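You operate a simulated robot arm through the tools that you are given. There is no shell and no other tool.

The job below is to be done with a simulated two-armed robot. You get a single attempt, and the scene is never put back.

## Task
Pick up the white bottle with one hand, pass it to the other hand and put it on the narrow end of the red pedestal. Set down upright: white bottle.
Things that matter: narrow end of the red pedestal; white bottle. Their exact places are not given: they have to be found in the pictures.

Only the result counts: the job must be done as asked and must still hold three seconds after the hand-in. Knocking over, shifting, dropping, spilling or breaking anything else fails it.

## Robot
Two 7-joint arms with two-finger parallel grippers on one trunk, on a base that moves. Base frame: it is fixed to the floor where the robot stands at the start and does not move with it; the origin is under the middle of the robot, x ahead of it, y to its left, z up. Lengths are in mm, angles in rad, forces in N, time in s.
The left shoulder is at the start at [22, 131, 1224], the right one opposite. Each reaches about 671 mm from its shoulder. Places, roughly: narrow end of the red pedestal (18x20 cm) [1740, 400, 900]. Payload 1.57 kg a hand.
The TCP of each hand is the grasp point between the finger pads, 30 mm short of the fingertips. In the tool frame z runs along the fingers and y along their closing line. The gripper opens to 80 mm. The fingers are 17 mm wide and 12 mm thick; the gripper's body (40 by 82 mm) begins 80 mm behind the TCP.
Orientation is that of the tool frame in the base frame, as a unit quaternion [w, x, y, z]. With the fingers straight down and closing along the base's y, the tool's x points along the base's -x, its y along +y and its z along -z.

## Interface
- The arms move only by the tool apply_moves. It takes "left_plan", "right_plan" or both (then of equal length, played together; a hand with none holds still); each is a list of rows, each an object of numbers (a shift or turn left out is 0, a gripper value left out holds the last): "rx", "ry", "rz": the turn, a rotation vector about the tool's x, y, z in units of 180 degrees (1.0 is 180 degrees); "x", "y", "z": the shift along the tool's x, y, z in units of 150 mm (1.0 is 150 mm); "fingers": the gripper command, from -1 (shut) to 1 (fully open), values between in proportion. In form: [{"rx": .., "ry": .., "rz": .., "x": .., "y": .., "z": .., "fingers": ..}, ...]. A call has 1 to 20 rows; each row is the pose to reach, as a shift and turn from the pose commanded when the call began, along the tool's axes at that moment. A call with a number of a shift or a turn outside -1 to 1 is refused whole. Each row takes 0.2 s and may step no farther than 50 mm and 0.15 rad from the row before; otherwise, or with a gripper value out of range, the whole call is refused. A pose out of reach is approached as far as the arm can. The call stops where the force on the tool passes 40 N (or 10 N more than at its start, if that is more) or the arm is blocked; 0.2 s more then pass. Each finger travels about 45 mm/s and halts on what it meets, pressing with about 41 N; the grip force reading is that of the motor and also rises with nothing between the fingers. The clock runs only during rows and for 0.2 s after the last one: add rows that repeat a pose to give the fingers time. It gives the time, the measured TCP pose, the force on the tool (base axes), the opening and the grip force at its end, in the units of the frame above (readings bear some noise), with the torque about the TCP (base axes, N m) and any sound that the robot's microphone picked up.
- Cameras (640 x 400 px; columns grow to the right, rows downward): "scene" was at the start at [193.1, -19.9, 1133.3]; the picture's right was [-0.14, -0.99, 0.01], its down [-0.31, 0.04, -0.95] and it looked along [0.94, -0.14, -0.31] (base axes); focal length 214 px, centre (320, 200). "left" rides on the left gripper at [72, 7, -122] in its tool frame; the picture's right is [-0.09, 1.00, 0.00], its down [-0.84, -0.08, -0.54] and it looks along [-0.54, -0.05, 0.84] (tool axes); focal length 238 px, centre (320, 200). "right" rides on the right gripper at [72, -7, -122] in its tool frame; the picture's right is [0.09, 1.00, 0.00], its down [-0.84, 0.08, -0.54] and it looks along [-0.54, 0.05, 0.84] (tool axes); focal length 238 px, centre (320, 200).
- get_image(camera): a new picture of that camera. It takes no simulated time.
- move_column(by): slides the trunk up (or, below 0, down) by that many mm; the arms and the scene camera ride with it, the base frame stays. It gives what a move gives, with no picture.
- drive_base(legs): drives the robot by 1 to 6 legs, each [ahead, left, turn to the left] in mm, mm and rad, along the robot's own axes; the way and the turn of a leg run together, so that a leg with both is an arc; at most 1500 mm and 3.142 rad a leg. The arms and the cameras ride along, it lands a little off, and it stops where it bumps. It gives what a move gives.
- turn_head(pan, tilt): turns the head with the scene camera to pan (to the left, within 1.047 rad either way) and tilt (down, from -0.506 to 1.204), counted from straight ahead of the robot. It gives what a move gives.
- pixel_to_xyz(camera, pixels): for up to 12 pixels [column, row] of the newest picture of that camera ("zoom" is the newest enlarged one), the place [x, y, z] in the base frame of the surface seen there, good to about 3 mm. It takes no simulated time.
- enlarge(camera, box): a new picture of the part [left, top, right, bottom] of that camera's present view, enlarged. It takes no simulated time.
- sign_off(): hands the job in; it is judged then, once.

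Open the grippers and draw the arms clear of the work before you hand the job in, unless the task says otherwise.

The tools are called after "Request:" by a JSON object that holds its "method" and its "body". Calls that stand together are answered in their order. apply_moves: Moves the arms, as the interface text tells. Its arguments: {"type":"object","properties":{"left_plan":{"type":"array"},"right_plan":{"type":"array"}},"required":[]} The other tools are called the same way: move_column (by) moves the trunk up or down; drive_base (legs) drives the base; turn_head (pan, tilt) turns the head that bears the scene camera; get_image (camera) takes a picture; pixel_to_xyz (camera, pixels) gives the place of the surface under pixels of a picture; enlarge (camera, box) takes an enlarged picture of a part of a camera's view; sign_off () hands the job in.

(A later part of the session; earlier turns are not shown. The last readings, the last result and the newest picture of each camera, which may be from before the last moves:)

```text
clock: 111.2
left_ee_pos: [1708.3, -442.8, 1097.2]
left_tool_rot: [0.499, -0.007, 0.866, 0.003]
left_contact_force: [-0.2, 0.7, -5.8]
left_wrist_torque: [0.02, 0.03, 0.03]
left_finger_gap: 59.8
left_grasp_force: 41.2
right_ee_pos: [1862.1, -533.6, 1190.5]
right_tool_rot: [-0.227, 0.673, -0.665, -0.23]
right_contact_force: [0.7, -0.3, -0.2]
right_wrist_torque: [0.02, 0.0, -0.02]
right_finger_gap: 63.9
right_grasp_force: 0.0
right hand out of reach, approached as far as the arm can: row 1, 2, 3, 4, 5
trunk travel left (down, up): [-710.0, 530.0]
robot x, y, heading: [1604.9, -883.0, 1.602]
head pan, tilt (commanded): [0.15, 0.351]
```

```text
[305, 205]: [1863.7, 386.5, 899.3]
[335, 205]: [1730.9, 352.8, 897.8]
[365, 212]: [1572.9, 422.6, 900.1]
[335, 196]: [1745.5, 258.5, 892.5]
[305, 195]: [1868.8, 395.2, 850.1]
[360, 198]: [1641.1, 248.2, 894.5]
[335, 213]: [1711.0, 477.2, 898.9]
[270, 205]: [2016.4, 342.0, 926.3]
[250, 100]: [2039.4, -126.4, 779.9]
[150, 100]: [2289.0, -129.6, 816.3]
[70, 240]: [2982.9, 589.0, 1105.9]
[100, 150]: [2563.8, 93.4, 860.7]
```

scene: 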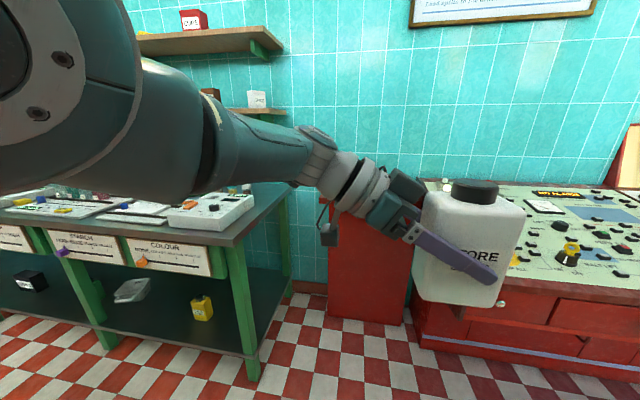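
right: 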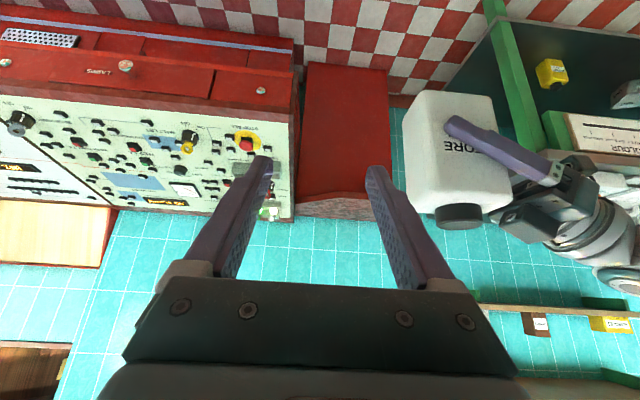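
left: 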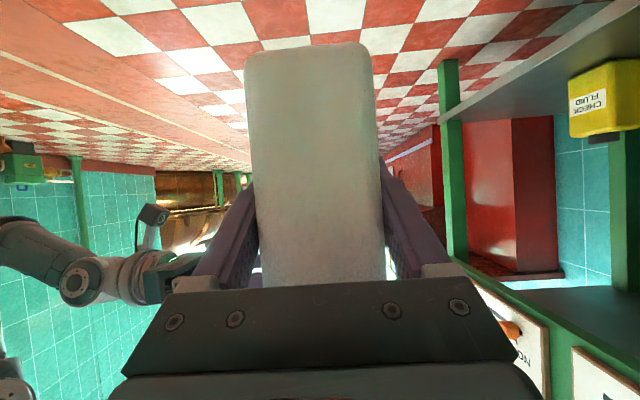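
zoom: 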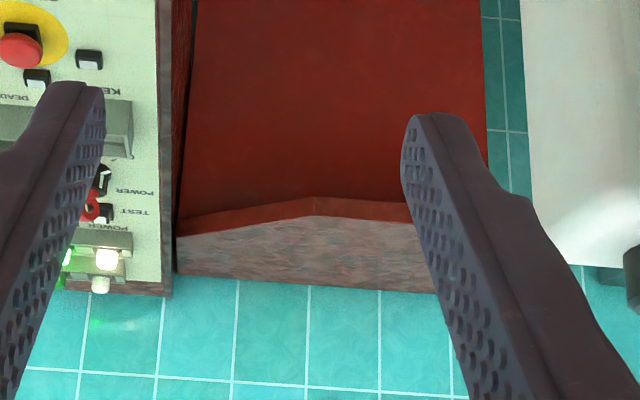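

The pedestal top is at z≈899, with a front edge near y≈255 and a desk beginning at x≈1875. To see its outline properly I'll raise the column and move closer, looking down from above.

Request:
{"method": "move_column", "body": {"by": 400}}

Request:
{"method": "drive_base", "body": {"legs": [[380, 0, 0]]}}

Request:
{"method": "turn_head", "body": {"pan": -0.1, "tilt": 0.85}}

Request:
{"method": "get_image", "body": {"camera": "scene"}}

Request:
{"method": "get_image", "body": {"camera": "right"}}

```text
clock: 115.0
left_ee_pos: [1708.4, -443.0, 1496.5]
left_tool_rot: [0.498, -0.006, 0.867, 0.003]
left_contact_force: [-0.9, -0.3, -5.7]
left_wrist_torque: [-0.01, 0.04, -0.02]
left_finger_gap: 60.0
left_grasp_force: 40.4
right_ee_pos: [1861.0, -533.1, 1589.6]
right_tool_rot: [-0.227, 0.674, -0.664, -0.231]
right_contact_force: [-0.6, -0.9, -0.6]
right_wrist_torque: [-0.03, 0.02, 0.01]
right_finger_gap: 64.2
right_grasp_force: 0.0
trunk travel left (down, up): [-1110.0, 130.0]
robot x, y, heading: [1600.4, -886.9, 1.603]
head pan, tilt (commanded): [0.15, 0.351]
```

```text
clock: 117.4
left_ee_pos: [1696.3, -62.1, 1494.7]
left_tool_rot: [0.499, -0.008, 0.867, 0.004]
left_contact_force: [0.4, 0.8, -5.4]
left_wrist_torque: [0.05, 0.02, -0.01]
left_finger_gap: 59.9
left_grasp_force: 40.9
right_ee_pos: [1848.5, -150.8, 1589.1]
right_tool_rot: [-0.227, 0.674, -0.664, -0.231]
right_contact_force: [-0.4, 0.1, 0.5]
right_wrist_torque: [0.01, 0.0, -0.04]
right_finger_gap: 64.0
right_grasp_force: 0.1
trunk travel left (down, up): [-1110.0, 130.0]
robot x, y, heading: [1593.3, -505.8, 1.6]
head pan, tilt (commanded): [0.15, 0.351]
```

```text
clock: 118.3
left_ee_pos: [1696.0, -61.7, 1496.0]
left_tool_rot: [0.498, -0.008, 0.867, 0.004]
left_contact_force: [0.9, 0.7, -6.0]
left_wrist_torque: [0.01, 0.02, -0.03]
left_finger_gap: 60.0
left_grasp_force: 40.8
right_ee_pos: [1849.6, -151.6, 1589.1]
right_tool_rot: [-0.227, 0.674, -0.664, -0.231]
right_contact_force: [-0.5, 0.0, 0.7]
right_wrist_torque: [-0.02, 0.01, -0.01]
right_finger_gap: 63.9
right_grasp_force: 0.0
trunk travel left (down, up): [-1110.0, 130.0]
robot x, y, heading: [1592.1, -503.8, 1.597]
head pan, tilt (commanded): [-0.099, 0.85]
```

```text
taken
```

scene: 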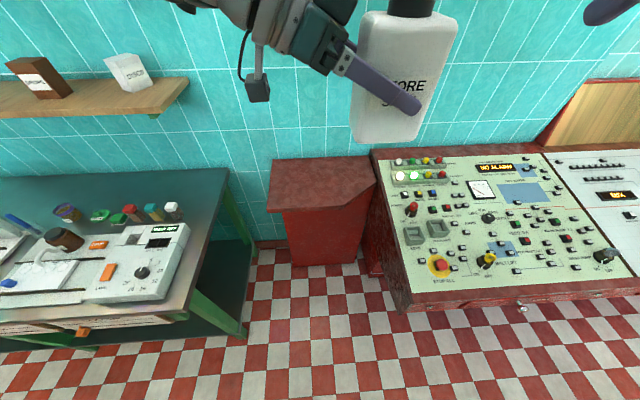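

```text
taken
```

right: 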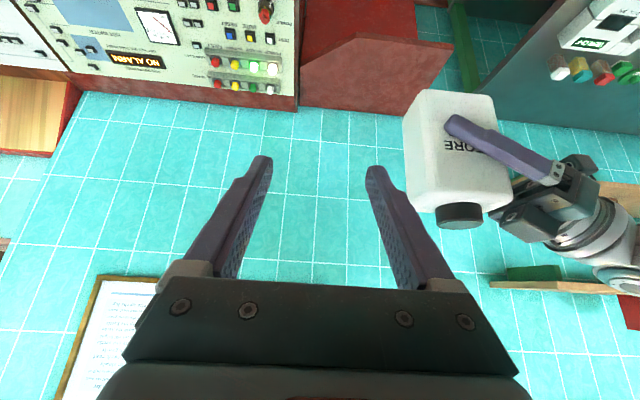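

Now the outline is clear: the top is a rectangle with a cut front-right corner: (275,160), (267,210), (345,207), (377,182), (370,157). I'll zoom in and measure the vertices.

Request:
{"method": "enlarge", "body": {"camera": "scene", "box": [255, 145, 395, 235]}}

Request:
{"method": "pixel_to_xyz", "body": {"camera": "scene", "pixels": [[277, 162], [270, 206], [343, 204], [374, 181], [367, 160], [320, 161], [305, 205], [360, 193], [320, 185], [345, 180], [385, 200], [390, 165]]}}

```text
4.44 times, centred on (325, 190) of scene
```

zoom: 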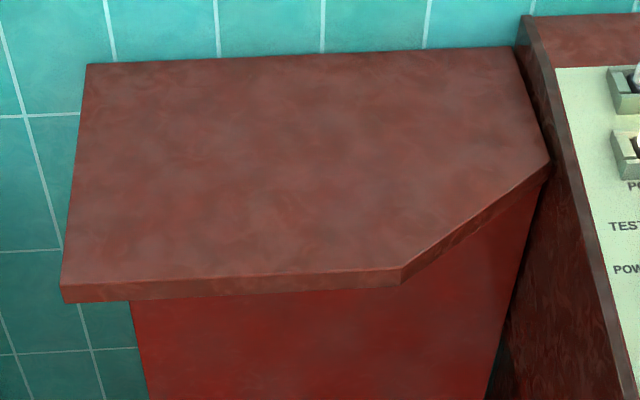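

```text
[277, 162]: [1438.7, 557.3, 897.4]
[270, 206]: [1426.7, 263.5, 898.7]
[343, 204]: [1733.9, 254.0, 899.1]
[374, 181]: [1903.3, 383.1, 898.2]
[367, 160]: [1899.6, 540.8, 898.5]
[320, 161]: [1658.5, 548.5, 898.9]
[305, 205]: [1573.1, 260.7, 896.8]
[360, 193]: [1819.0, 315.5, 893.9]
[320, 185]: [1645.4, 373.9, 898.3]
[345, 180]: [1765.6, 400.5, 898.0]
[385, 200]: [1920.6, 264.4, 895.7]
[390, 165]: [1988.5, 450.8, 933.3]
```

I'll query the zoomed picture right at the vertices for precise numbers.

Request:
{"method": "pixel_to_xyz", "body": {"camera": "zoom", "pixels": [[92, 70], [66, 278], [398, 266], [545, 162], [510, 52], [300, 60], [250, 272], [475, 214], [535, 120], [345, 160], [430, 150], [80, 170]]}}

```text
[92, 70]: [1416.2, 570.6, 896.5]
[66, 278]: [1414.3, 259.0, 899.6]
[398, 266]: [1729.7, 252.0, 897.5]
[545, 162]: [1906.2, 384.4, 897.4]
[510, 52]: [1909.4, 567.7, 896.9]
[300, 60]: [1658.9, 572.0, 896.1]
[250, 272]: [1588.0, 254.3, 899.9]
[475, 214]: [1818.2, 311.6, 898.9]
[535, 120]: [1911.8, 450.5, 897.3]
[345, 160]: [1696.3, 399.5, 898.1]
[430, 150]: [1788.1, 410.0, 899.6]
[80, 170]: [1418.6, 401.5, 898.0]
```

Vertices: the top spans x≈1410–1915, y≈250–590. The corner is cut from (1735,250) to (1915,385), so the narrow end is x 1735–1915 (18 cm) by y 385–590 (20 cm). I'll aim the bottle at about (1787, 450), fully on that end. Next I'll measure the bottle bottom relative to the hand.

Request:
{"method": "enlarge", "body": {"camera": "scene", "box": [320, 0, 480, 160]}}

Request:
{"method": "pixel_to_xyz", "body": {"camera": "scene", "pixels": [[358, 125], [385, 138], [410, 138], [365, 60], [420, 60], [450, 30], [372, 15], [425, 10], [385, 110], [370, 132]]}}

```text
2.50 times, centred on (400, 80) of scene
```

zoom: 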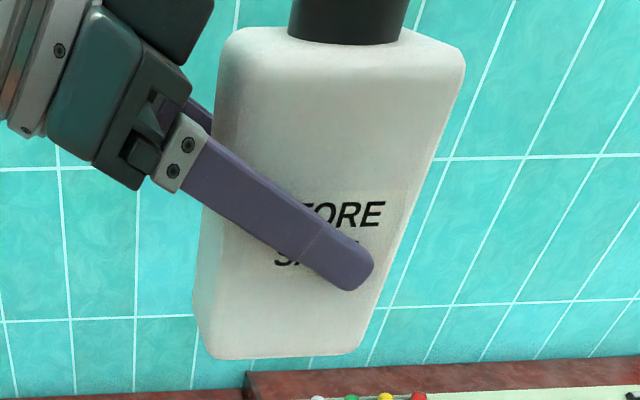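

```text
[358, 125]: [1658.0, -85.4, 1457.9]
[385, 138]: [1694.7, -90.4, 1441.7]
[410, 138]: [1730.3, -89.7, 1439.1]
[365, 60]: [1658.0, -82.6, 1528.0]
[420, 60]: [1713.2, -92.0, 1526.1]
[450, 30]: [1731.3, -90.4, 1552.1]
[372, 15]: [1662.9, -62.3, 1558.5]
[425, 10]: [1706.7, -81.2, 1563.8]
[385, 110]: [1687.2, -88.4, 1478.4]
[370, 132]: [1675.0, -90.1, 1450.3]
```

The bottle hangs plumb: body bottom is 66 mm below the TCP, and its centre is about 4 mm to +x of the TCP. I'll pull the left hand in a little for reach margin, then fly over the pedestal while high.

Request:
{"method": "apply_moves", "body": {"left_plan": [{"x": 0.067, "y": -0.089, "z": -0.115}, {"x": 0.133, "y": -0.178, "z": -0.231}, {"x": 0.2, "y": -0.267, "z": -0.346}, {"x": 0.2, "y": -0.267, "z": -0.346}]}}

Request:
{"method": "drive_base", "body": {"legs": [[0, -161, 0], [400, 0, 0]]}}

Request:
{"method": "get_image", "body": {"camera": "scene"}}

```text
clock: 119.3
left_ee_pos: [1644.3, -57.9, 1481.4]
left_tool_rot: [0.498, -0.008, 0.867, 0.004]
left_contact_force: [0.1, 1.2, -5.6]
left_wrist_torque: [0.02, 0.0, -0.02]
left_finger_gap: 60.1
left_grasp_force: 41.0
left hand out of reach, approached as far as the arm can: row 1, 2, 3, 4
right_ee_pos: [1849.3, -151.4, 1589.5]
right_tool_rot: [-0.227, 0.673, -0.665, -0.231]
right_contact_force: [-0.7, 0.0, -1.1]
right_wrist_torque: [0.0, 0.02, 0.0]
right_finger_gap: 63.9
right_grasp_force: 0.1
trunk travel left (down, up): [-1110.0, 130.0]
robot x, y, heading: [1592.4, -504.2, 1.604]
head pan, tilt (commanded): [-0.099, 0.85]
```

```text
clock: 122.9
left_ee_pos: [1796.2, 349.7, 1481.7]
left_tool_rot: [0.499, -0.009, 0.867, 0.004]
left_contact_force: [0.1, -0.1, -5.9]
left_wrist_torque: [0.02, 0.02, 0.01]
left_finger_gap: 59.7
left_grasp_force: 41.1
right_ee_pos: [1999.4, 256.0, 1589.9]
right_tool_rot: [-0.227, 0.675, -0.663, -0.232]
right_contact_force: [-0.9, -0.2, -0.3]
right_wrist_torque: [-0.01, 0.0, 0.0]
right_finger_gap: 64.2
right_grasp_force: 0.1
trunk travel left (down, up): [-1110.0, 130.0]
robot x, y, heading: [1747.4, -98.0, 1.605]
head pan, tilt (commanded): [-0.099, 0.85]
```

```text
taken
```

scene: 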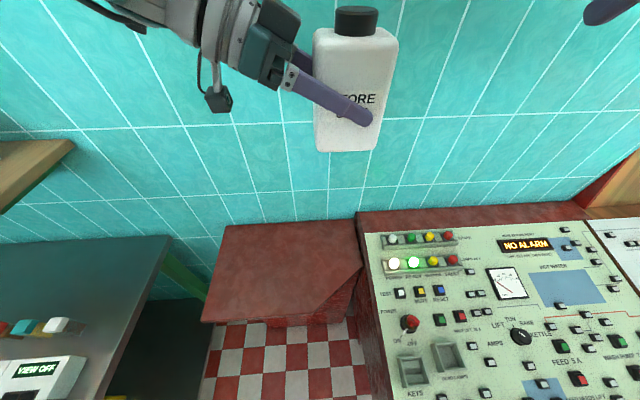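

The left arm reported "out of reach" on that pull-in, so its commanded pose may differ from the actual one. That would be dangerous when releasing later. While still high, I'll undo that shift so that commanded and actual poses match again.

Request:
{"method": "apply_moves", "body": {"left_plan": [{"x": -0.067, "y": 0.07, "z": 0.115}, {"x": -0.133, "y": 0.14, "z": 0.231}, {"x": -0.2, "y": 0.207, "z": 0.346}, {"x": -0.2, "y": 0.207, "z": 0.346}]}}

```text
clock: 123.9
left_ee_pos: [1831.9, 345.5, 1485.5]
left_tool_rot: [0.498, -0.007, 0.867, 0.003]
left_contact_force: [0.3, -0.4, -5.0]
left_wrist_torque: [0.01, 0.01, 0.02]
left_finger_gap: 59.7
left_grasp_force: 41.1
left hand out of reach, approached as far as the arm can: row 1, 2, 3, 4
right_ee_pos: [1999.8, 255.5, 1589.8]
right_tool_rot: [-0.227, 0.674, -0.664, -0.231]
right_contact_force: [-0.8, 0.3, -0.4]
right_wrist_torque: [-0.05, -0.01, -0.01]
right_finger_gap: 63.9
right_grasp_force: 0.1
trunk travel left (down, up): [-1110.0, 130.0]
robot x, y, heading: [1747.2, -98.2, 1.605]
head pan, tilt (commanded): [-0.099, 0.85]
```

Still reported out of reach, so I need to learn whether the commanded pose is ahead of the actual one. I'll test with a small move of 15 mm toward -y.

Request:
{"method": "apply_moves", "body": {"left_plan": [{"y": -0.05}, {"y": -0.1}, {"y": -0.1}]}}

```text
clock: 124.7
left_ee_pos: [1835.9, 341.1, 1481.2]
left_tool_rot: [0.499, -0.008, 0.867, 0.003]
left_contact_force: [0.1, 0.1, -5.3]
left_wrist_torque: [-0.01, -0.01, 0.01]
left_finger_gap: 59.7
left_grasp_force: 41.6
left hand out of reach, approached as far as the arm can: row 1, 2, 3
right_ee_pos: [2000.0, 255.8, 1589.4]
right_tool_rot: [-0.226, 0.675, -0.663, -0.231]
right_contact_force: [0.0, 0.0, -1.0]
right_wrist_torque: [0.0, 0.02, 0.0]
right_finger_gap: 63.8
right_grasp_force: 0.1
trunk travel left (down, up): [-1110.0, 130.0]
robot x, y, heading: [1741.6, -101.6, 1.602]
head pan, tilt (commanded): [-0.099, 0.85]
```

The hand barely moved, so the commanded pose is about (20, 25) mm ahead of the actual one. I'll pull the command back by that amount so that the two coincide.

Request:
{"method": "apply_moves", "body": {"left_plan": [{"x": 0.042, "y": -0.1, "z": -0.072}, {"x": 0.083, "y": -0.2, "z": -0.144}, {"x": 0.083, "y": -0.2, "z": -0.144}]}}

```text
clock: 125.5
left_ee_pos: [1815.3, 342.3, 1470.4]
left_tool_rot: [0.498, -0.007, 0.867, 0.002]
left_contact_force: [-0.8, -0.7, -5.4]
left_wrist_torque: [-0.02, 0.03, -0.02]
left_finger_gap: 59.9
left_grasp_force: 41.1
left hand out of reach, approached as far as the arm can: row 1, 2, 3
right_ee_pos: [1999.5, 254.7, 1588.8]
right_tool_rot: [-0.227, 0.675, -0.663, -0.232]
right_contact_force: [0.7, -1.0, 0.2]
right_wrist_torque: [0.01, -0.02, 0.0]
right_finger_gap: 64.1
right_grasp_force: 0.0
trunk travel left (down, up): [-1110.0, 130.0]
robot x, y, heading: [1745.2, -96.6, 1.599]
head pan, tilt (commanded): [-0.099, 0.85]
```

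The y direction isn't retracting and z is sagging, so the arm is on some joint boundary here. I'll test the withdrawal direction (back along the fingers, as used for the insertion), which was feasible before.

Request:
{"method": "apply_moves", "body": {"left_plan": [{"z": -0.15}, {"z": -0.3}, {"z": -0.45}, {"z": -0.6}, {"z": -0.6}]}}

```text
clock: 126.7
left_ee_pos: [1739.5, 363.2, 1508.0]
left_tool_rot: [0.498, -0.008, 0.867, 0.003]
left_contact_force: [-0.1, -0.4, -5.8]
left_wrist_torque: [-0.03, 0.05, 0.01]
left_finger_gap: 59.9
left_grasp_force: 40.9
left hand out of reach, approached as far as the arm can: row 1, 2, 3, 4, 5
right_ee_pos: [1998.8, 254.7, 1589.9]
right_tool_rot: [-0.227, 0.674, -0.664, -0.232]
right_contact_force: [0.5, -0.2, 0.1]
right_wrist_torque: [-0.01, 0.0, -0.02]
right_finger_gap: 64.2
right_grasp_force: 0.1
trunk travel left (down, up): [-1110.0, 130.0]
robot x, y, heading: [1744.2, -96.1, 1.603]
head pan, tilt (commanded): [-0.099, 0.85]
```

The hand follows in x/z but sits about 20–60 mm further forward than commanded. I'll push the command forward in y to find where commanded and actual agree.

Request:
{"method": "apply_moves", "body": {"left_plan": [{"y": 0.1}, {"y": 0.2}, {"y": 0.3}, {"y": 0.3}]}}

Request:
{"method": "get_image", "body": {"camera": "scene"}}

```text
clock: 127.7
left_ee_pos: [1738.5, 367.1, 1511.3]
left_tool_rot: [0.499, -0.009, 0.867, 0.005]
left_contact_force: [0.1, -0.7, -5.9]
left_wrist_torque: [0.0, 0.02, 0.01]
left_finger_gap: 59.9
left_grasp_force: 41.5
left hand out of reach, approached as far as the arm can: row 1, 2, 3, 4
right_ee_pos: [2000.6, 257.1, 1590.2]
right_tool_rot: [-0.228, 0.674, -0.663, -0.232]
right_contact_force: [-0.5, -0.1, -1.0]
right_wrist_torque: [0.01, 0.01, 0.01]
right_finger_gap: 64.1
right_grasp_force: 0.0
trunk travel left (down, up): [-1110.0, 130.0]
robot x, y, heading: [1744.6, -97.0, 1.601]
head pan, tilt (commanded): [-0.099, 0.85]
```

```text
taken
```

scene: 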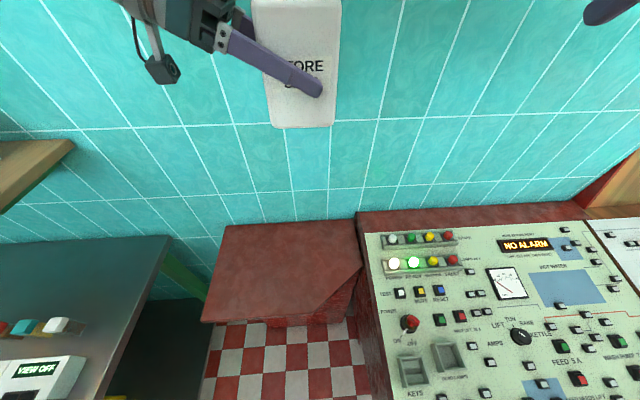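

It's getting closer. I'll shift the command another 22 mm forward and 25 mm down and see whether the "out of reach" note disappears.

Request:
{"method": "apply_moves", "body": {"left_plan": [{"x": 0.072, "y": 0.075, "z": 0.042}, {"x": 0.144, "y": 0.15, "z": 0.083}, {"x": 0.144, "y": 0.15, "z": 0.083}]}}

```text
clock: 128.5
left_ee_pos: [1737.6, 361.1, 1493.6]
left_tool_rot: [0.498, -0.008, 0.867, 0.004]
left_contact_force: [0.0, 0.6, -6.3]
left_wrist_torque: [0.0, 0.03, 0.02]
left_finger_gap: 60.0
left_grasp_force: 41.3
left hand out of reach, approached as far as the arm can: row 1, 2, 3
right_ee_pos: [1999.7, 255.9, 1588.7]
right_tool_rot: [-0.226, 0.675, -0.663, -0.232]
right_contact_force: [-0.7, 0.0, -0.2]
right_wrist_torque: [0.01, 0.0, 0.0]
right_finger_gap: 64.0
right_grasp_force: 0.0
trunk travel left (down, up): [-1110.0, 130.0]
robot x, y, heading: [1740.3, -97.8, 1.609]
head pan, tilt (commanded): [-0.099, 0.85]
```

The readings fit a maximum-reach shell: wrist to shoulder is about 455 mm each time. So the command is actually ahead of what the arm can reach. I'll pull it back 75 mm in y and see if it becomes reachable.

Request:
{"method": "apply_moves", "body": {"left_plan": [{"y": -0.17}, {"y": -0.34}, {"y": -0.5}, {"y": -0.5}]}}

```text
clock: 129.5
left_ee_pos: [1739.3, 354.0, 1478.5]
left_tool_rot: [0.498, -0.008, 0.867, 0.003]
left_contact_force: [0.4, -1.0, -5.2]
left_wrist_torque: [0.02, 0.03, 0.02]
left_finger_gap: 59.8
left_grasp_force: 41.3
left hand out of reach, approached as far as the arm can: row 1, 2, 3, 4
right_ee_pos: [1999.2, 253.1, 1588.9]
right_tool_rot: [-0.227, 0.674, -0.664, -0.231]
right_contact_force: [-0.6, 0.3, 0.1]
right_wrist_torque: [0.02, -0.01, 0.03]
right_finger_gap: 64.2
right_grasp_force: 0.0
trunk travel left (down, up): [-1110.0, 130.0]
robot x, y, heading: [1745.8, -97.9, 1.604]
head pan, tilt (commanded): [-0.099, 0.85]
```

The command still seems to be well beyond reach. The air around the hand is free, so I'll keep pulling the command back in y by 150 mm and watch for it to become reachable.

Request:
{"method": "apply_moves", "body": {"left_plan": [{"y": -0.25}, {"y": -0.5}, {"y": -0.75}, {"y": -1.0}]}}

```text
clock: 130.5
left_ee_pos: [1748.2, 333.6, 1428.7]
left_tool_rot: [0.499, -0.007, 0.867, 0.003]
left_contact_force: [0.1, -0.4, -5.4]
left_wrist_torque: [-0.03, 0.03, 0.0]
left_finger_gap: 60.0
left_grasp_force: 41.4
left hand out of reach, approached as far as the arm can: row 1, 2, 3, 4
right_ee_pos: [1999.5, 255.1, 1589.7]
right_tool_rot: [-0.227, 0.675, -0.663, -0.232]
right_contact_force: [0.4, -0.5, -0.4]
right_wrist_torque: [-0.01, 0.02, 0.0]
right_finger_gap: 64.1
right_grasp_force: 0.1
trunk travel left (down, up): [-1110.0, 130.0]
robot x, y, heading: [1745.8, -94.5, 1.597]
head pan, tilt (commanded): [-0.099, 0.85]
```

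The hand is settling lower as the command comes closer. I'll pull back another 45 mm.

Request:
{"method": "apply_moves", "body": {"left_plan": [{"y": -0.15}, {"y": -0.3}, {"y": -0.3}]}}

```text
clock: 131.3
left_ee_pos: [1750.3, 322.9, 1408.2]
left_tool_rot: [0.499, -0.008, 0.867, 0.003]
left_contact_force: [0.3, -1.2, -6.3]
left_wrist_torque: [0.02, 0.01, -0.02]
left_finger_gap: 59.9
left_grasp_force: 41.3
left hand out of reach, approached as far as the arm can: row 1, 2, 3
right_ee_pos: [1999.7, 255.5, 1590.0]
right_tool_rot: [-0.227, 0.674, -0.664, -0.23]
right_contact_force: [-0.2, 0.6, 0.4]
right_wrist_torque: [-0.03, -0.01, 0.0]
right_finger_gap: 63.7
right_grasp_force: 0.0
trunk travel left (down, up): [-1110.0, 130.0]
robot x, y, heading: [1741.1, -97.9, 1.604]
head pan, tilt (commanded): [-0.099, 0.85]
```

Let me hold for several rows to see whether the hand keeps creeping toward the command or is really static.

Request:
{"method": "apply_moves", "body": {"left_plan": [{}, {}, {}, {}, {}, {}]}}

Request:
{"method": "turn_head", "body": {"pan": 0.6, "tilt": 0.5}}

Request:
{"method": "get_image", "body": {"camera": "scene"}}

```text
clock: 132.7
left_ee_pos: [1749.8, 322.5, 1409.1]
left_tool_rot: [0.498, -0.008, 0.867, 0.003]
left_contact_force: [0.3, 0.2, -6.1]
left_wrist_torque: [-0.02, 0.05, 0.01]
left_finger_gap: 60.0
left_grasp_force: 41.0
right_ee_pos: [2000.0, 255.6, 1590.1]
right_tool_rot: [-0.227, 0.674, -0.663, -0.232]
right_contact_force: [-0.1, 0.5, 0.2]
right_wrist_torque: [-0.01, -0.02, 0.03]
right_finger_gap: 63.9
right_grasp_force: 0.1
trunk travel left (down, up): [-1110.0, 130.0]
robot x, y, heading: [1741.5, -95.2, 1.604]
head pan, tilt (commanded): [-0.099, 0.85]
```

```text
clock: 133.7
left_ee_pos: [1750.3, 322.4, 1407.9]
left_tool_rot: [0.498, -0.007, 0.867, 0.002]
left_contact_force: [0.2, 0.2, -6.0]
left_wrist_torque: [0.01, 0.01, -0.01]
left_finger_gap: 59.7
left_grasp_force: 41.2
right_ee_pos: [2000.2, 256.4, 1588.2]
right_tool_rot: [-0.227, 0.675, -0.664, -0.23]
right_contact_force: [1.0, -0.7, 0.0]
right_wrist_torque: [0.03, 0.01, 0.02]
right_finger_gap: 64.1
right_grasp_force: 0.0
trunk travel left (down, up): [-1110.0, 130.0]
robot x, y, heading: [1746.1, -96.6, 1.606]
head pan, tilt (commanded): [0.6, 0.499]
```

```text
taken
```

scene: 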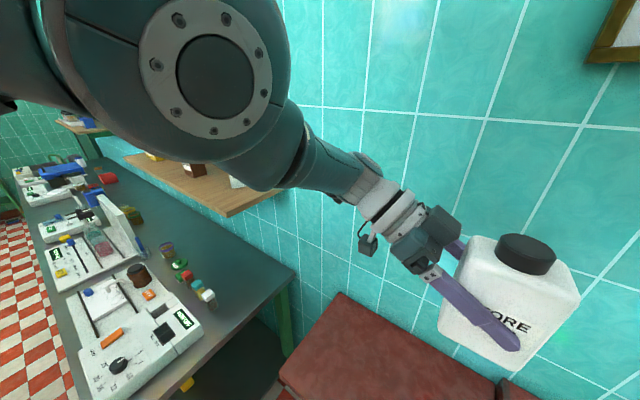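

With a plain hold there's no warning, so command and pose do match. The real issue is that the left arm is stretched straight (wrist–shoulder ≈460 mm), and sideways requests just slide along that shell. I'll request a purely radial inward move toward the shoulder to bend the elbow.

Request:
{"method": "apply_moves", "body": {"left_plan": [{"x": -0.115, "y": -0.217, "z": -0.046}, {"x": -0.23, "y": -0.433, "z": -0.092}, {"x": -0.346, "y": -0.65, "z": -0.137}, {"x": -0.461, "y": -0.867, "z": -0.183}, {"x": -0.461, "y": -0.867, "z": -0.183}, {"x": -0.461, "y": -0.867, "z": -0.183}, {"x": -0.461, "y": -0.867, "z": -0.183}, {"x": -0.461, "y": -0.867, "z": -0.183}]}}

```text
clock: 135.5
left_ee_pos: [1781.3, 319.2, 1408.8]
left_tool_rot: [0.499, -0.007, 0.867, 0.002]
left_contact_force: [0.2, -0.8, -5.6]
left_wrist_torque: [0.02, 0.02, -0.02]
left_finger_gap: 59.8
left_grasp_force: 41.3
left hand out of reach, approached as far as the arm can: row 1, 2, 3, 4, 5, 6, 7, 8
right_ee_pos: [1999.6, 255.5, 1589.8]
right_tool_rot: [-0.227, 0.674, -0.664, -0.231]
right_contact_force: [0.5, 0.0, -0.3]
right_wrist_torque: [0.01, -0.01, -0.02]
right_finger_gap: 63.9
right_grasp_force: 0.0
trunk travel left (down, up): [-1110.0, 130.0]
robot x, y, heading: [1743.5, -95.3, 1.604]
head pan, tilt (commanded): [0.6, 0.499]
```

It slid sideways instead, so this may be a wrist-joint limit rather than a straight elbow. I'll measure the elbow, forearm and wrist positions in the current head view.

Request:
{"method": "get_image", "body": {"camera": "scene"}}

Request:
{"method": "pixel_to_xyz", "body": {"camera": "scene", "pixels": [[215, 75], [60, 60], [120, 120], [300, 140], [340, 170], [400, 215], [420, 250], [275, 160], [20, 20], [370, 240]]}}

```text
taken
```

scene: 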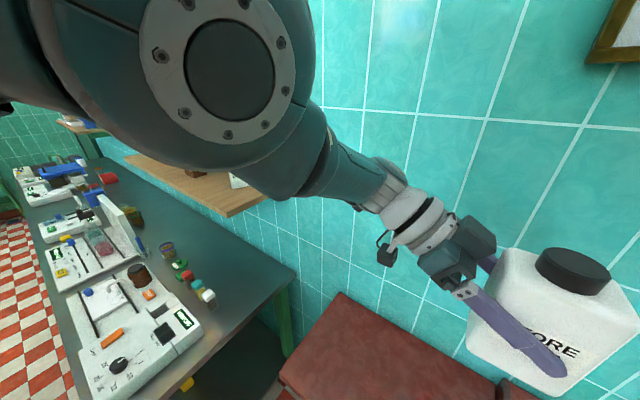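

```text
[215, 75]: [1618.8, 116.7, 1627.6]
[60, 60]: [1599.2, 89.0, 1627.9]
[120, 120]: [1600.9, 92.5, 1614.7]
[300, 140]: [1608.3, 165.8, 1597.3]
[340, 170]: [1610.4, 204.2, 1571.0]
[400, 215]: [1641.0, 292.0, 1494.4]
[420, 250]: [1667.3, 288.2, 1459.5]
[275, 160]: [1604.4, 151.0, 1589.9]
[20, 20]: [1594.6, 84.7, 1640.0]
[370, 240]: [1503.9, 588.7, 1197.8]
```

The arm is nearly straight (about 20° of elbow bend) and seems stuck on that branch. It's rigid and stable though, so I'll leave it as is and use the base and column for the placement. First, forward 129 mm so the bottle centre comes to about (1787, 450).

Request:
{"method": "drive_base", "body": {"legs": [[129, -5, 0]]}}

Request:
{"method": "turn_head", "body": {"pan": 0.0, "tilt": 0.9}}

Request:
{"method": "get_image", "body": {"camera": "scene"}}

```text
clock: 136.8
left_ee_pos: [1782.3, 445.9, 1408.1]
left_tool_rot: [0.498, -0.008, 0.867, 0.002]
left_contact_force: [0.1, -0.3, -5.5]
left_wrist_torque: [-0.01, 0.03, 0.03]
left_finger_gap: 59.9
left_grasp_force: 41.0
right_ee_pos: [2001.1, 382.9, 1589.4]
right_tool_rot: [-0.227, 0.674, -0.664, -0.231]
right_contact_force: [0.5, -0.8, 0.6]
right_wrist_torque: [-0.01, 0.0, -0.03]
right_finger_gap: 64.1
right_grasp_force: 0.1
trunk travel left (down, up): [-1110.0, 130.0]
robot x, y, heading: [1741.3, 31.4, 1.602]
head pan, tilt (commanded): [0.6, 0.499]
```

```text
clock: 137.8
left_ee_pos: [1782.6, 445.9, 1409.5]
left_tool_rot: [0.499, -0.008, 0.867, 0.003]
left_contact_force: [0.0, -0.1, -6.2]
left_wrist_torque: [0.02, 0.03, -0.02]
left_finger_gap: 59.9
left_grasp_force: 40.9
right_ee_pos: [2000.3, 382.6, 1589.6]
right_tool_rot: [-0.227, 0.674, -0.663, -0.232]
right_contact_force: [-0.5, 0.0, -0.4]
right_wrist_torque: [0.01, -0.02, -0.01]
right_finger_gap: 63.8
right_grasp_force: 0.0
trunk travel left (down, up): [-1110.0, 130.0]
robot x, y, heading: [1745.6, 31.8, 1.605]
head pan, tilt (commanded): [0.0, 0.901]
```

```text
taken
```

scene: 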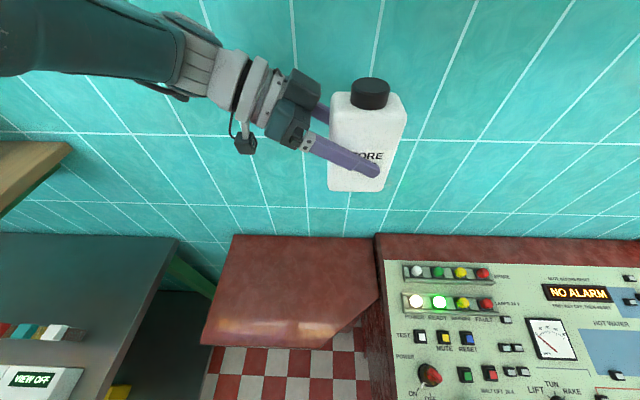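

The bottle is over the pedestal. I'll verify its position and the pedestal's vertices in this view.

Request:
{"method": "pixel_to_xyz", "body": {"camera": "scene", "pixels": [[331, 180], [355, 188], [378, 188], [395, 120], [345, 130], [332, 347], [374, 295], [372, 240], [237, 240], [206, 338], [330, 290], [350, 260]]}}

```text
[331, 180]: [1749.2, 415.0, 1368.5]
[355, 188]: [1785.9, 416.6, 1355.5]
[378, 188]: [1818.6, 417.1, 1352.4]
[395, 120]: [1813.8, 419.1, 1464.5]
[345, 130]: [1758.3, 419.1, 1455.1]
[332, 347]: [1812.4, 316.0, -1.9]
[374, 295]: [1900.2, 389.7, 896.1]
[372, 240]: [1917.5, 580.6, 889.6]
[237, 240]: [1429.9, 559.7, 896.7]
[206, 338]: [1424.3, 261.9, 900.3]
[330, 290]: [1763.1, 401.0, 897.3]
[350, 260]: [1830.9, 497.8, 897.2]
```

Positions agree: the label face is at y≈417 and the pedestal corner at (1900, 390). I'll lower the column 380 mm, which leaves the bottle about 60 mm above the top.

Request:
{"method": "move_column", "body": {"by": -380}}

Request:
{"method": "get_image", "body": {"camera": "scene"}}

Request:
{"method": "get_image", "body": {"camera": "left"}}

```text
clock: 141.5
left_ee_pos: [1781.3, 446.6, 1027.8]
left_tool_rot: [0.499, -0.008, 0.867, 0.003]
left_contact_force: [-0.3, 0.3, -6.9]
left_wrist_torque: [0.02, 0.03, 0.0]
left_finger_gap: 59.9
left_grasp_force: 41.0
right_ee_pos: [2001.1, 383.1, 1209.3]
right_tool_rot: [-0.226, 0.675, -0.664, -0.231]
right_contact_force: [0.3, 0.4, -0.7]
right_wrist_torque: [-0.02, 0.0, 0.03]
right_finger_gap: 64.0
right_grasp_force: 0.0
trunk travel left (down, up): [-730.0, 510.0]
robot x, y, heading: [1741.9, 30.3, 1.601]
head pan, tilt (commanded): [0.0, 0.901]
```

```text
taken
```

scene: 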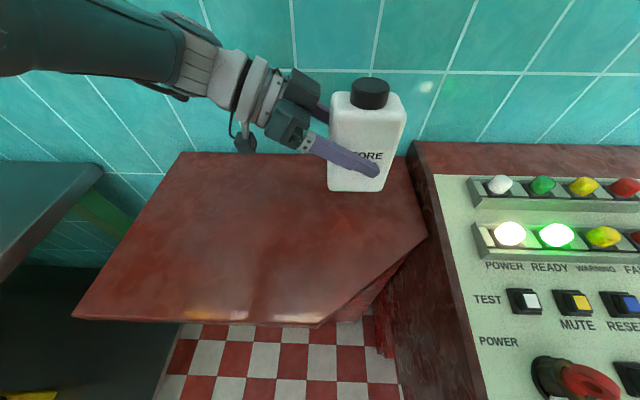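

```text
taken
```

left: 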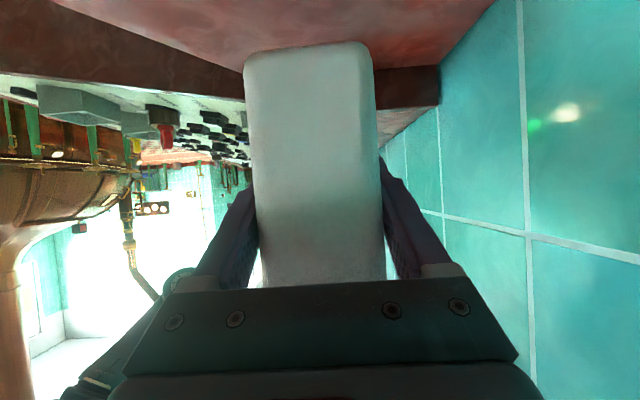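

The bottle bottom is at z≈962, about 63 mm above the top (898–899), and the hand's camera stays clear. I'll lower 50 mm, then continue in small steps.

Request:
{"method": "move_column", "body": {"by": -50}}

Request:
{"method": "get_image", "body": {"camera": "scene"}}

Request:
{"method": "enlarge", "body": {"camera": "scene", "box": [290, 130, 440, 260]}}

```text
clock: 142.4
left_ee_pos: [1782.6, 446.5, 978.4]
left_tool_rot: [0.499, -0.009, 0.867, 0.004]
left_contact_force: [-0.1, -0.3, -5.8]
left_wrist_torque: [-0.02, 0.04, 0.0]
left_finger_gap: 59.8
left_grasp_force: 41.3
right_ee_pos: [2000.9, 382.6, 1159.3]
right_tool_rot: [-0.226, 0.675, -0.663, -0.231]
right_contact_force: [-0.7, -0.4, -0.1]
right_wrist_torque: [0.01, 0.0, 0.0]
right_finger_gap: 63.9
right_grasp_force: 0.1
trunk travel left (down, up): [-680.0, 560.0]
robot x, y, heading: [1742.9, 31.9, 1.604]
head pan, tilt (commanded): [0.0, 0.901]
```

```text
taken
```

scene: 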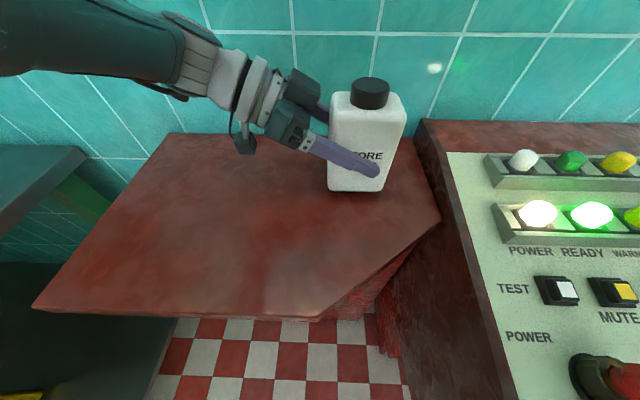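

```text
3.08 times, centred on (365, 195) of scene
```

zoom: 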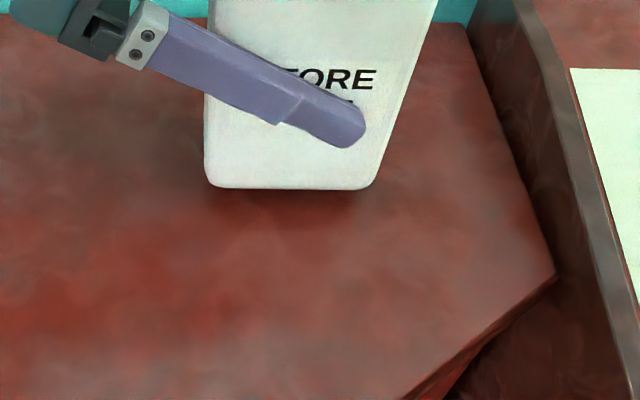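

About 13 mm remain by calculation. I'll lower by 8 mm and read the force.

Request:
{"method": "move_column", "body": {"by": -8}}

Request:
{"method": "move_column", "body": {"by": -2}}

```text
clock: 143.0
left_ee_pos: [1783.1, 445.3, 970.0]
left_tool_rot: [0.499, -0.008, 0.867, 0.003]
left_contact_force: [-0.4, -0.2, -5.4]
left_wrist_torque: [-0.02, 0.03, -0.01]
left_finger_gap: 60.4
left_grasp_force: 41.0
right_ee_pos: [1999.7, 383.6, 1152.2]
right_tool_rot: [-0.226, 0.675, -0.662, -0.232]
right_contact_force: [0.5, -0.2, 0.0]
right_wrist_torque: [0.04, 0.02, -0.02]
right_finger_gap: 63.7
right_grasp_force: 0.0
trunk travel left (down, up): [-672.0, 568.0]
robot x, y, heading: [1742.8, 29.6, 1.603]
head pan, tilt (commanded): [0.0, 0.901]
```

```text
clock: 143.5
left_ee_pos: [1780.8, 446.6, 968.2]
left_tool_rot: [0.499, -0.008, 0.867, 0.002]
left_contact_force: [-0.7, -0.1, -5.4]
left_wrist_torque: [-0.02, 0.0, -0.04]
left_finger_gap: 60.0
left_grasp_force: 40.9
right_ee_pos: [1999.8, 381.6, 1149.4]
right_tool_rot: [-0.226, 0.675, -0.663, -0.232]
right_contact_force: [-0.8, 0.0, 0.3]
right_wrist_torque: [-0.03, -0.03, -0.01]
right_finger_gap: 63.9
right_grasp_force: 0.1
trunk travel left (down, up): [-670.0, 570.0]
robot x, y, heading: [1743.8, 31.7, 1.601]
head pan, tilt (commanded): [0.0, 0.901]
```

No contact yet, as the force is still about -5.4 N. I'll continue in 2 mm and 1 mm steps.

Request:
{"method": "move_column", "body": {"by": -2}}

Request:
{"method": "move_column", "body": {"by": -1}}

```text
clock: 144.0
left_ee_pos: [1782.2, 447.3, 967.5]
left_tool_rot: [0.498, -0.008, 0.867, 0.003]
left_contact_force: [0.3, -0.4, -4.6]
left_wrist_torque: [0.03, -0.05, 0.01]
left_finger_gap: 59.7
left_grasp_force: 40.8
right_ee_pos: [2000.8, 383.1, 1146.9]
right_tool_rot: [-0.226, 0.675, -0.663, -0.232]
right_contact_force: [-0.1, 0.1, -0.8]
right_wrist_torque: [-0.05, -0.02, 0.03]
right_finger_gap: 63.9
right_grasp_force: 0.0
trunk travel left (down, up): [-668.0, 572.0]
robot x, y, heading: [1742.7, 29.4, 1.601]
head pan, tilt (commanded): [0.0, 0.901]
```

```text
clock: 144.5
left_ee_pos: [1781.7, 447.4, 966.5]
left_tool_rot: [0.499, -0.008, 0.866, 0.004]
left_contact_force: [-1.1, -2.7, 3.7]
left_wrist_torque: [0.08, -0.31, -0.12]
left_finger_gap: 60.1
left_grasp_force: 41.2
right_ee_pos: [1999.5, 382.9, 1146.7]
right_tool_rot: [-0.226, 0.675, -0.663, -0.233]
right_contact_force: [0.3, -0.4, -0.5]
right_wrist_torque: [-0.01, -0.01, -0.05]
right_finger_gap: 64.0
right_grasp_force: 0.1
trunk travel left (down, up): [-667.0, 573.0]
robot x, y, heading: [1746.0, 25.0, 1.61]
head pan, tilt (commanded): [0.0, 0.901]
```

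Contact: Fz went from -5.4 to +3.7 N, so the pedestal now supports the bottle with only a light press. I'll check the picture before releasing.

Request:
{"method": "get_image", "body": {"camera": "scene"}}

Request:
{"method": "enlarge", "body": {"camera": "scene", "box": [290, 60, 440, 210]}}

Request:
{"method": "get_image", "body": {"camera": "left"}}

```text
taken
```

scene: 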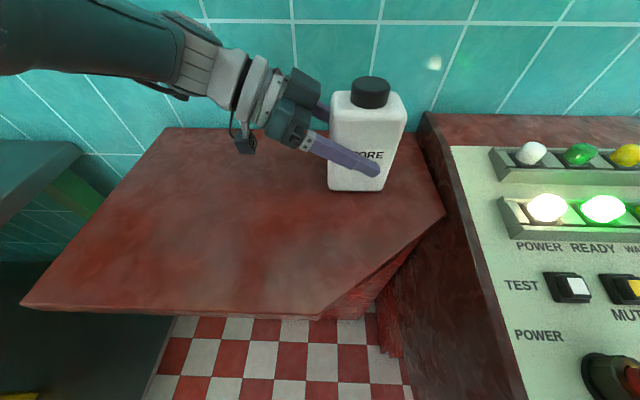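

```text
2.67 times, centred on (365, 135) of scene
```

zoom: 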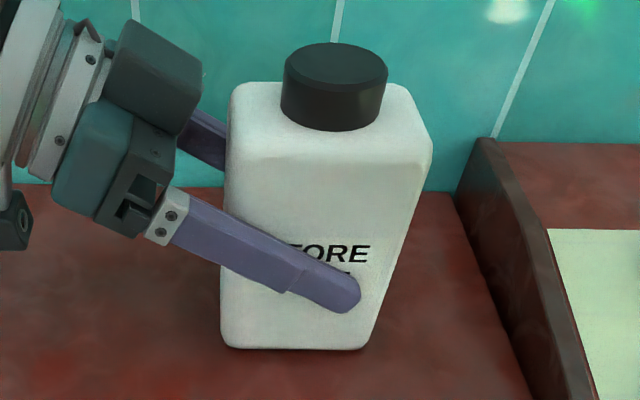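

```text
taken
```

left: 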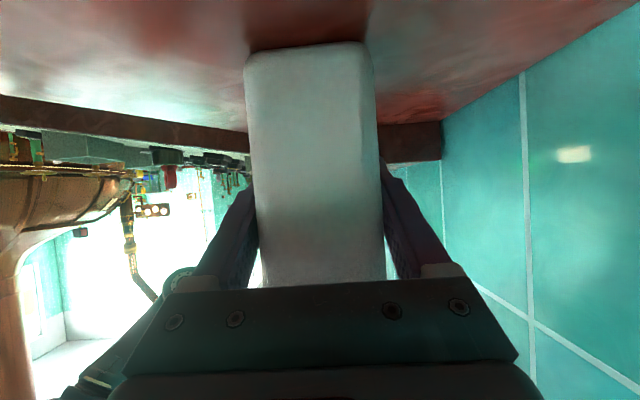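

The bottle stands upright on the narrow end, clear of all edges. I'll open the left gripper without moving the arm.

Request:
{"method": "apply_moves", "body": {"left_plan": [{"fingers": 1}, {"fingers": 1}, {"fingers": 1}, {"fingers": 1}]}}

Request:
{"method": "get_image", "body": {"camera": "left"}}

Request:
{"method": "enlarge", "body": {"camera": "scene", "box": [290, 60, 440, 210]}}

```text
clock: 145.5
left_ee_pos: [1781.6, 447.1, 964.8]
left_tool_rot: [0.498, -0.009, 0.867, 0.004]
left_contact_force: [-0.2, 0.9, 0.2]
left_wrist_torque: [0.01, 0.02, 0.0]
left_finger_gap: 80.1
left_grasp_force: 0.0
right_ee_pos: [1999.3, 383.2, 1146.5]
right_tool_rot: [-0.227, 0.675, -0.663, -0.232]
right_contact_force: [-0.3, 0.0, 0.1]
right_wrist_torque: [0.02, -0.02, 0.0]
right_finger_gap: 63.9
right_grasp_force: 0.1
trunk travel left (down, up): [-667.0, 573.0]
robot x, y, heading: [1743.5, 28.4, 1.599]
head pan, tilt (commanded): [0.0, 0.901]
```

```text
taken
```

left: 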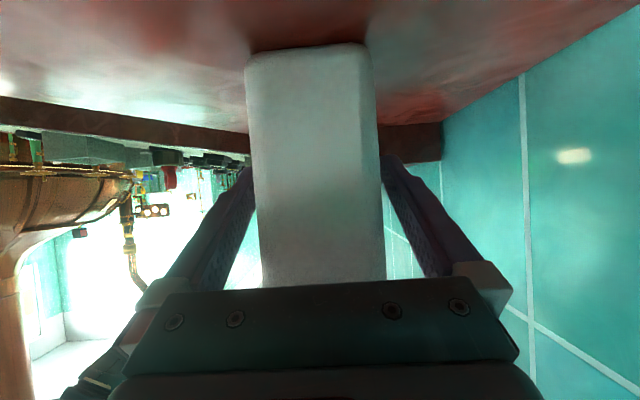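

```text
2.67 times, centred on (365, 135) of scene
```

zoom: 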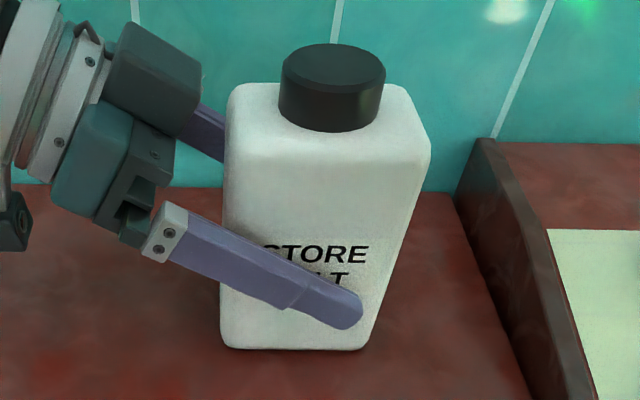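

The fingers are open (80 mm around the 60 mm body) with zero force. Raising straight up by the column keeps the fingers parallel to the bottle's faces with about 10 mm clearance each side, so I'll withdraw that way, starting with 20 mm.

Request:
{"method": "move_column", "body": {"by": 20}}

Request:
{"method": "get_image", "body": {"camera": "left"}}

Request:
{"method": "enlarge", "body": {"camera": "scene", "box": [290, 60, 440, 210]}}

```text
clock: 146.2
left_ee_pos: [1781.0, 445.7, 985.4]
left_tool_rot: [0.498, -0.008, 0.867, 0.003]
left_contact_force: [-0.3, -0.6, 0.1]
left_wrist_torque: [-0.04, 0.01, -0.02]
left_finger_gap: 80.1
left_grasp_force: 0.0
right_ee_pos: [2000.0, 383.8, 1166.3]
right_tool_rot: [-0.227, 0.675, -0.663, -0.232]
right_contact_force: [-0.9, 0.1, -0.3]
right_wrist_torque: [-0.02, 0.04, 0.01]
right_finger_gap: 63.9
right_grasp_force: 0.1
trunk travel left (down, up): [-687.0, 553.0]
robot x, y, heading: [1744.4, 30.6, 1.6]
head pan, tilt (commanded): [0.0, 0.901]
```

```text
taken
```

left: 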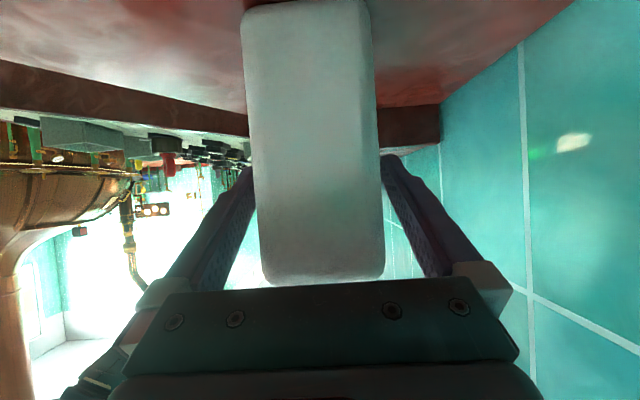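

```text
2.67 times, centred on (365, 135) of scene
```

zoom: 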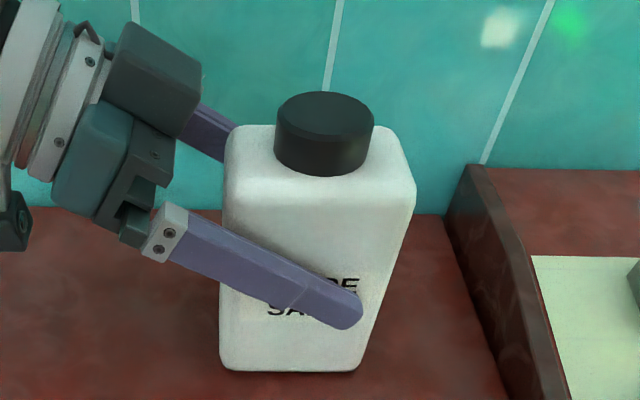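

The bottle stays put while the hand rises, with no contact force. I'll raise another 170 mm so the fingers clear the cap.

Request:
{"method": "move_column", "body": {"by": 60}}

Request:
{"method": "move_column", "body": {"by": 130}}

Request:
{"method": "get_image", "body": {"camera": "scene"}}

Request:
{"method": "get_image", "body": {"camera": "left"}}

```text
clock: 147.2
left_ee_pos: [1783.0, 446.0, 1046.1]
left_tool_rot: [0.498, -0.009, 0.867, 0.004]
left_contact_force: [-0.2, 0.6, -0.3]
left_wrist_torque: [-0.04, -0.03, -0.02]
left_finger_gap: 79.9
left_grasp_force: 0.0
right_ee_pos: [2000.7, 383.3, 1226.6]
right_tool_rot: [-0.226, 0.675, -0.663, -0.231]
right_contact_force: [-0.4, -0.8, -0.2]
right_wrist_torque: [0.01, -0.02, -0.03]
right_finger_gap: 64.0
right_grasp_force: 0.0
trunk travel left (down, up): [-747.0, 493.0]
robot x, y, heading: [1746.7, 34.1, 1.606]
head pan, tilt (commanded): [0.0, 0.901]
```

```text
clock: 148.8
left_ee_pos: [1782.3, 446.3, 1175.9]
left_tool_rot: [0.499, -0.008, 0.867, 0.003]
left_contact_force: [0.4, 0.1, 0.4]
left_wrist_torque: [-0.02, -0.03, -0.02]
left_finger_gap: 80.2
left_grasp_force: 0.0
right_ee_pos: [1999.8, 383.0, 1357.8]
right_tool_rot: [-0.226, 0.675, -0.663, -0.231]
right_contact_force: [-0.5, 0.2, 0.1]
right_wrist_torque: [-0.02, 0.01, 0.01]
right_finger_gap: 63.9
right_grasp_force: 0.0
trunk travel left (down, up): [-877.0, 363.0]
robot x, y, heading: [1744.7, 29.0, 1.605]
head pan, tilt (commanded): [0.0, 0.901]
```

```text
taken
```

scene: 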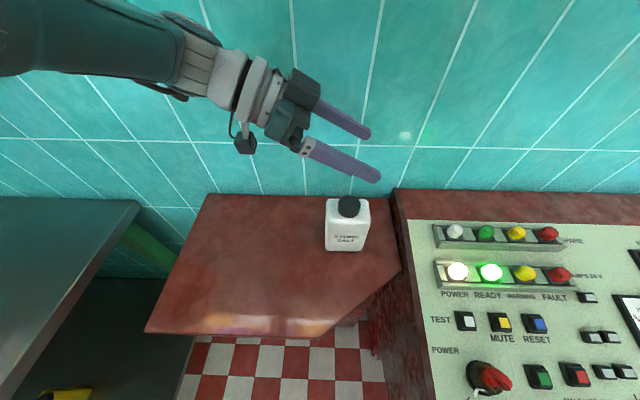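

```text
taken
```

left: 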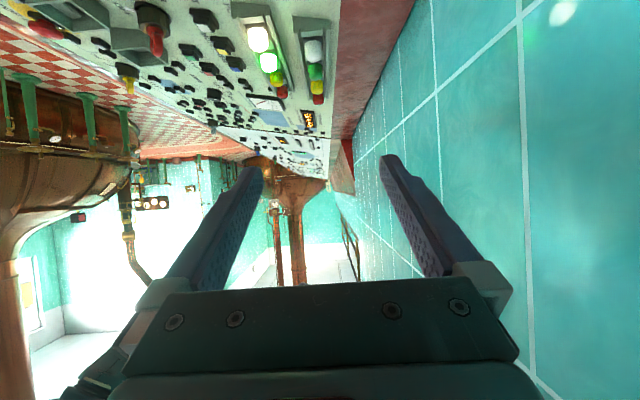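

The bottle stands free on the pedestal at (348,225). I'll check its position, then rise a bit more, back away into the aisle, and open the right gripper fully.

Request:
{"method": "pixel_to_xyz", "body": {"camera": "scene", "pixels": [[348, 205], [345, 240], [330, 245], [364, 246], [328, 212], [367, 212], [380, 290], [330, 325]]}}

Request:
{"method": "move_column", "body": {"by": 100}}

Request:
{"method": "drive_base", "body": {"legs": [[-600, 0, 0]]}}

Request:
{"method": "apply_moves", "body": {"right_plan": [{"fingers": 1}, {"fingers": 1}, {"fingers": 1}]}}

Request:
{"method": "turn_head", "body": {"pan": -0.1, "tilt": 0.6}}

Request:
{"method": "get_image", "body": {"camera": "scene"}}

```text
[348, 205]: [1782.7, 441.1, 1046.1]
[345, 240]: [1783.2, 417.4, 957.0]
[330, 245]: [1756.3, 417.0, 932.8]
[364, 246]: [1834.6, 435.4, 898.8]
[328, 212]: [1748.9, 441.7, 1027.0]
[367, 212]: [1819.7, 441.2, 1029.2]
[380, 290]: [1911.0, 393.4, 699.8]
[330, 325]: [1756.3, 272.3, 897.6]
```

```text
clock: 150.1
left_ee_pos: [1781.8, 446.1, 1276.0]
left_tool_rot: [0.499, -0.009, 0.867, 0.004]
left_contact_force: [0.2, 0.0, -0.1]
left_wrist_torque: [0.03, 0.0, -0.01]
left_finger_gap: 80.1
left_grasp_force: 0.0
right_ee_pos: [2000.9, 383.5, 1456.1]
right_tool_rot: [-0.226, 0.675, -0.663, -0.232]
right_contact_force: [-0.2, 0.0, -0.2]
right_wrist_torque: [0.0, 0.03, 0.0]
right_finger_gap: 64.2
right_grasp_force: 0.0
trunk travel left (down, up): [-977.0, 263.0]
robot x, y, heading: [1745.0, 28.8, 1.603]
head pan, tilt (commanded): [0.0, 0.901]
```

```text
clock: 153.5
left_ee_pos: [1800.6, -154.8, 1274.9]
left_tool_rot: [0.498, -0.009, 0.867, 0.004]
left_contact_force: [-0.4, -0.2, -0.1]
left_wrist_torque: [0.0, -0.03, 0.03]
left_finger_gap: 80.1
left_grasp_force: 0.1
right_ee_pos: [2019.6, -217.3, 1457.1]
right_tool_rot: [-0.226, 0.676, -0.662, -0.232]
right_contact_force: [-1.5, 0.8, -0.2]
right_wrist_torque: [0.01, 0.01, -0.01]
right_finger_gap: 63.9
right_grasp_force: 0.1
trunk travel left (down, up): [-977.0, 263.0]
robot x, y, heading: [1763.8, -571.7, 1.598]
head pan, tilt (commanded): [0.0, 0.901]
```

```text
clock: 154.3
left_ee_pos: [1801.5, -154.8, 1273.8]
left_tool_rot: [0.499, -0.008, 0.867, 0.003]
left_contact_force: [0.5, 0.0, 0.7]
left_wrist_torque: [-0.02, 0.0, 0.03]
left_finger_gap: 79.9
left_grasp_force: 0.1
right_ee_pos: [2020.1, -217.7, 1456.4]
right_tool_rot: [-0.225, 0.676, -0.662, -0.233]
right_contact_force: [0.1, 0.4, 0.7]
right_wrist_torque: [-0.05, -0.03, 0.02]
right_finger_gap: 79.8
right_grasp_force: 0.1
trunk travel left (down, up): [-977.0, 263.0]
robot x, y, heading: [1762.6, -577.9, 1.608]
head pan, tilt (commanded): [0.0, 0.901]
```

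```text
clock: 155.1
left_ee_pos: [1801.2, -154.4, 1274.7]
left_tool_rot: [0.498, -0.009, 0.867, 0.003]
left_contact_force: [0.6, -0.6, 0.3]
left_wrist_torque: [-0.03, 0.0, -0.03]
left_finger_gap: 80.1
left_grasp_force: 0.1
right_ee_pos: [2019.6, -218.0, 1456.5]
right_tool_rot: [-0.227, 0.675, -0.663, -0.231]
right_contact_force: [0.7, 0.4, 0.1]
right_wrist_torque: [0.0, -0.02, 0.03]
right_finger_gap: 79.8
right_grasp_force: 0.0
trunk travel left (down, up): [-977.0, 263.0]
robot x, y, heading: [1761.7, -573.3, 1.609]
head pan, tilt (commanded): [-0.099, 0.6]
```

```text
taken
```

scene: 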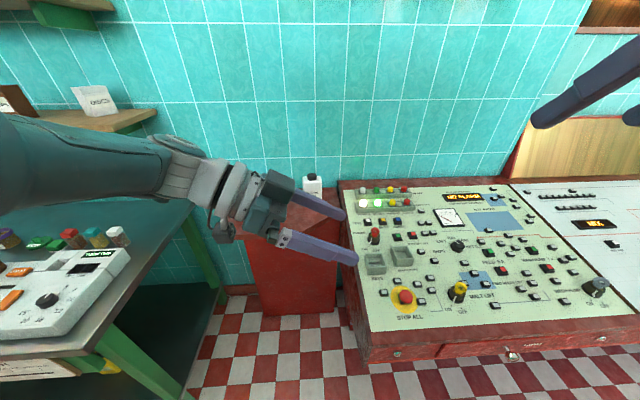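

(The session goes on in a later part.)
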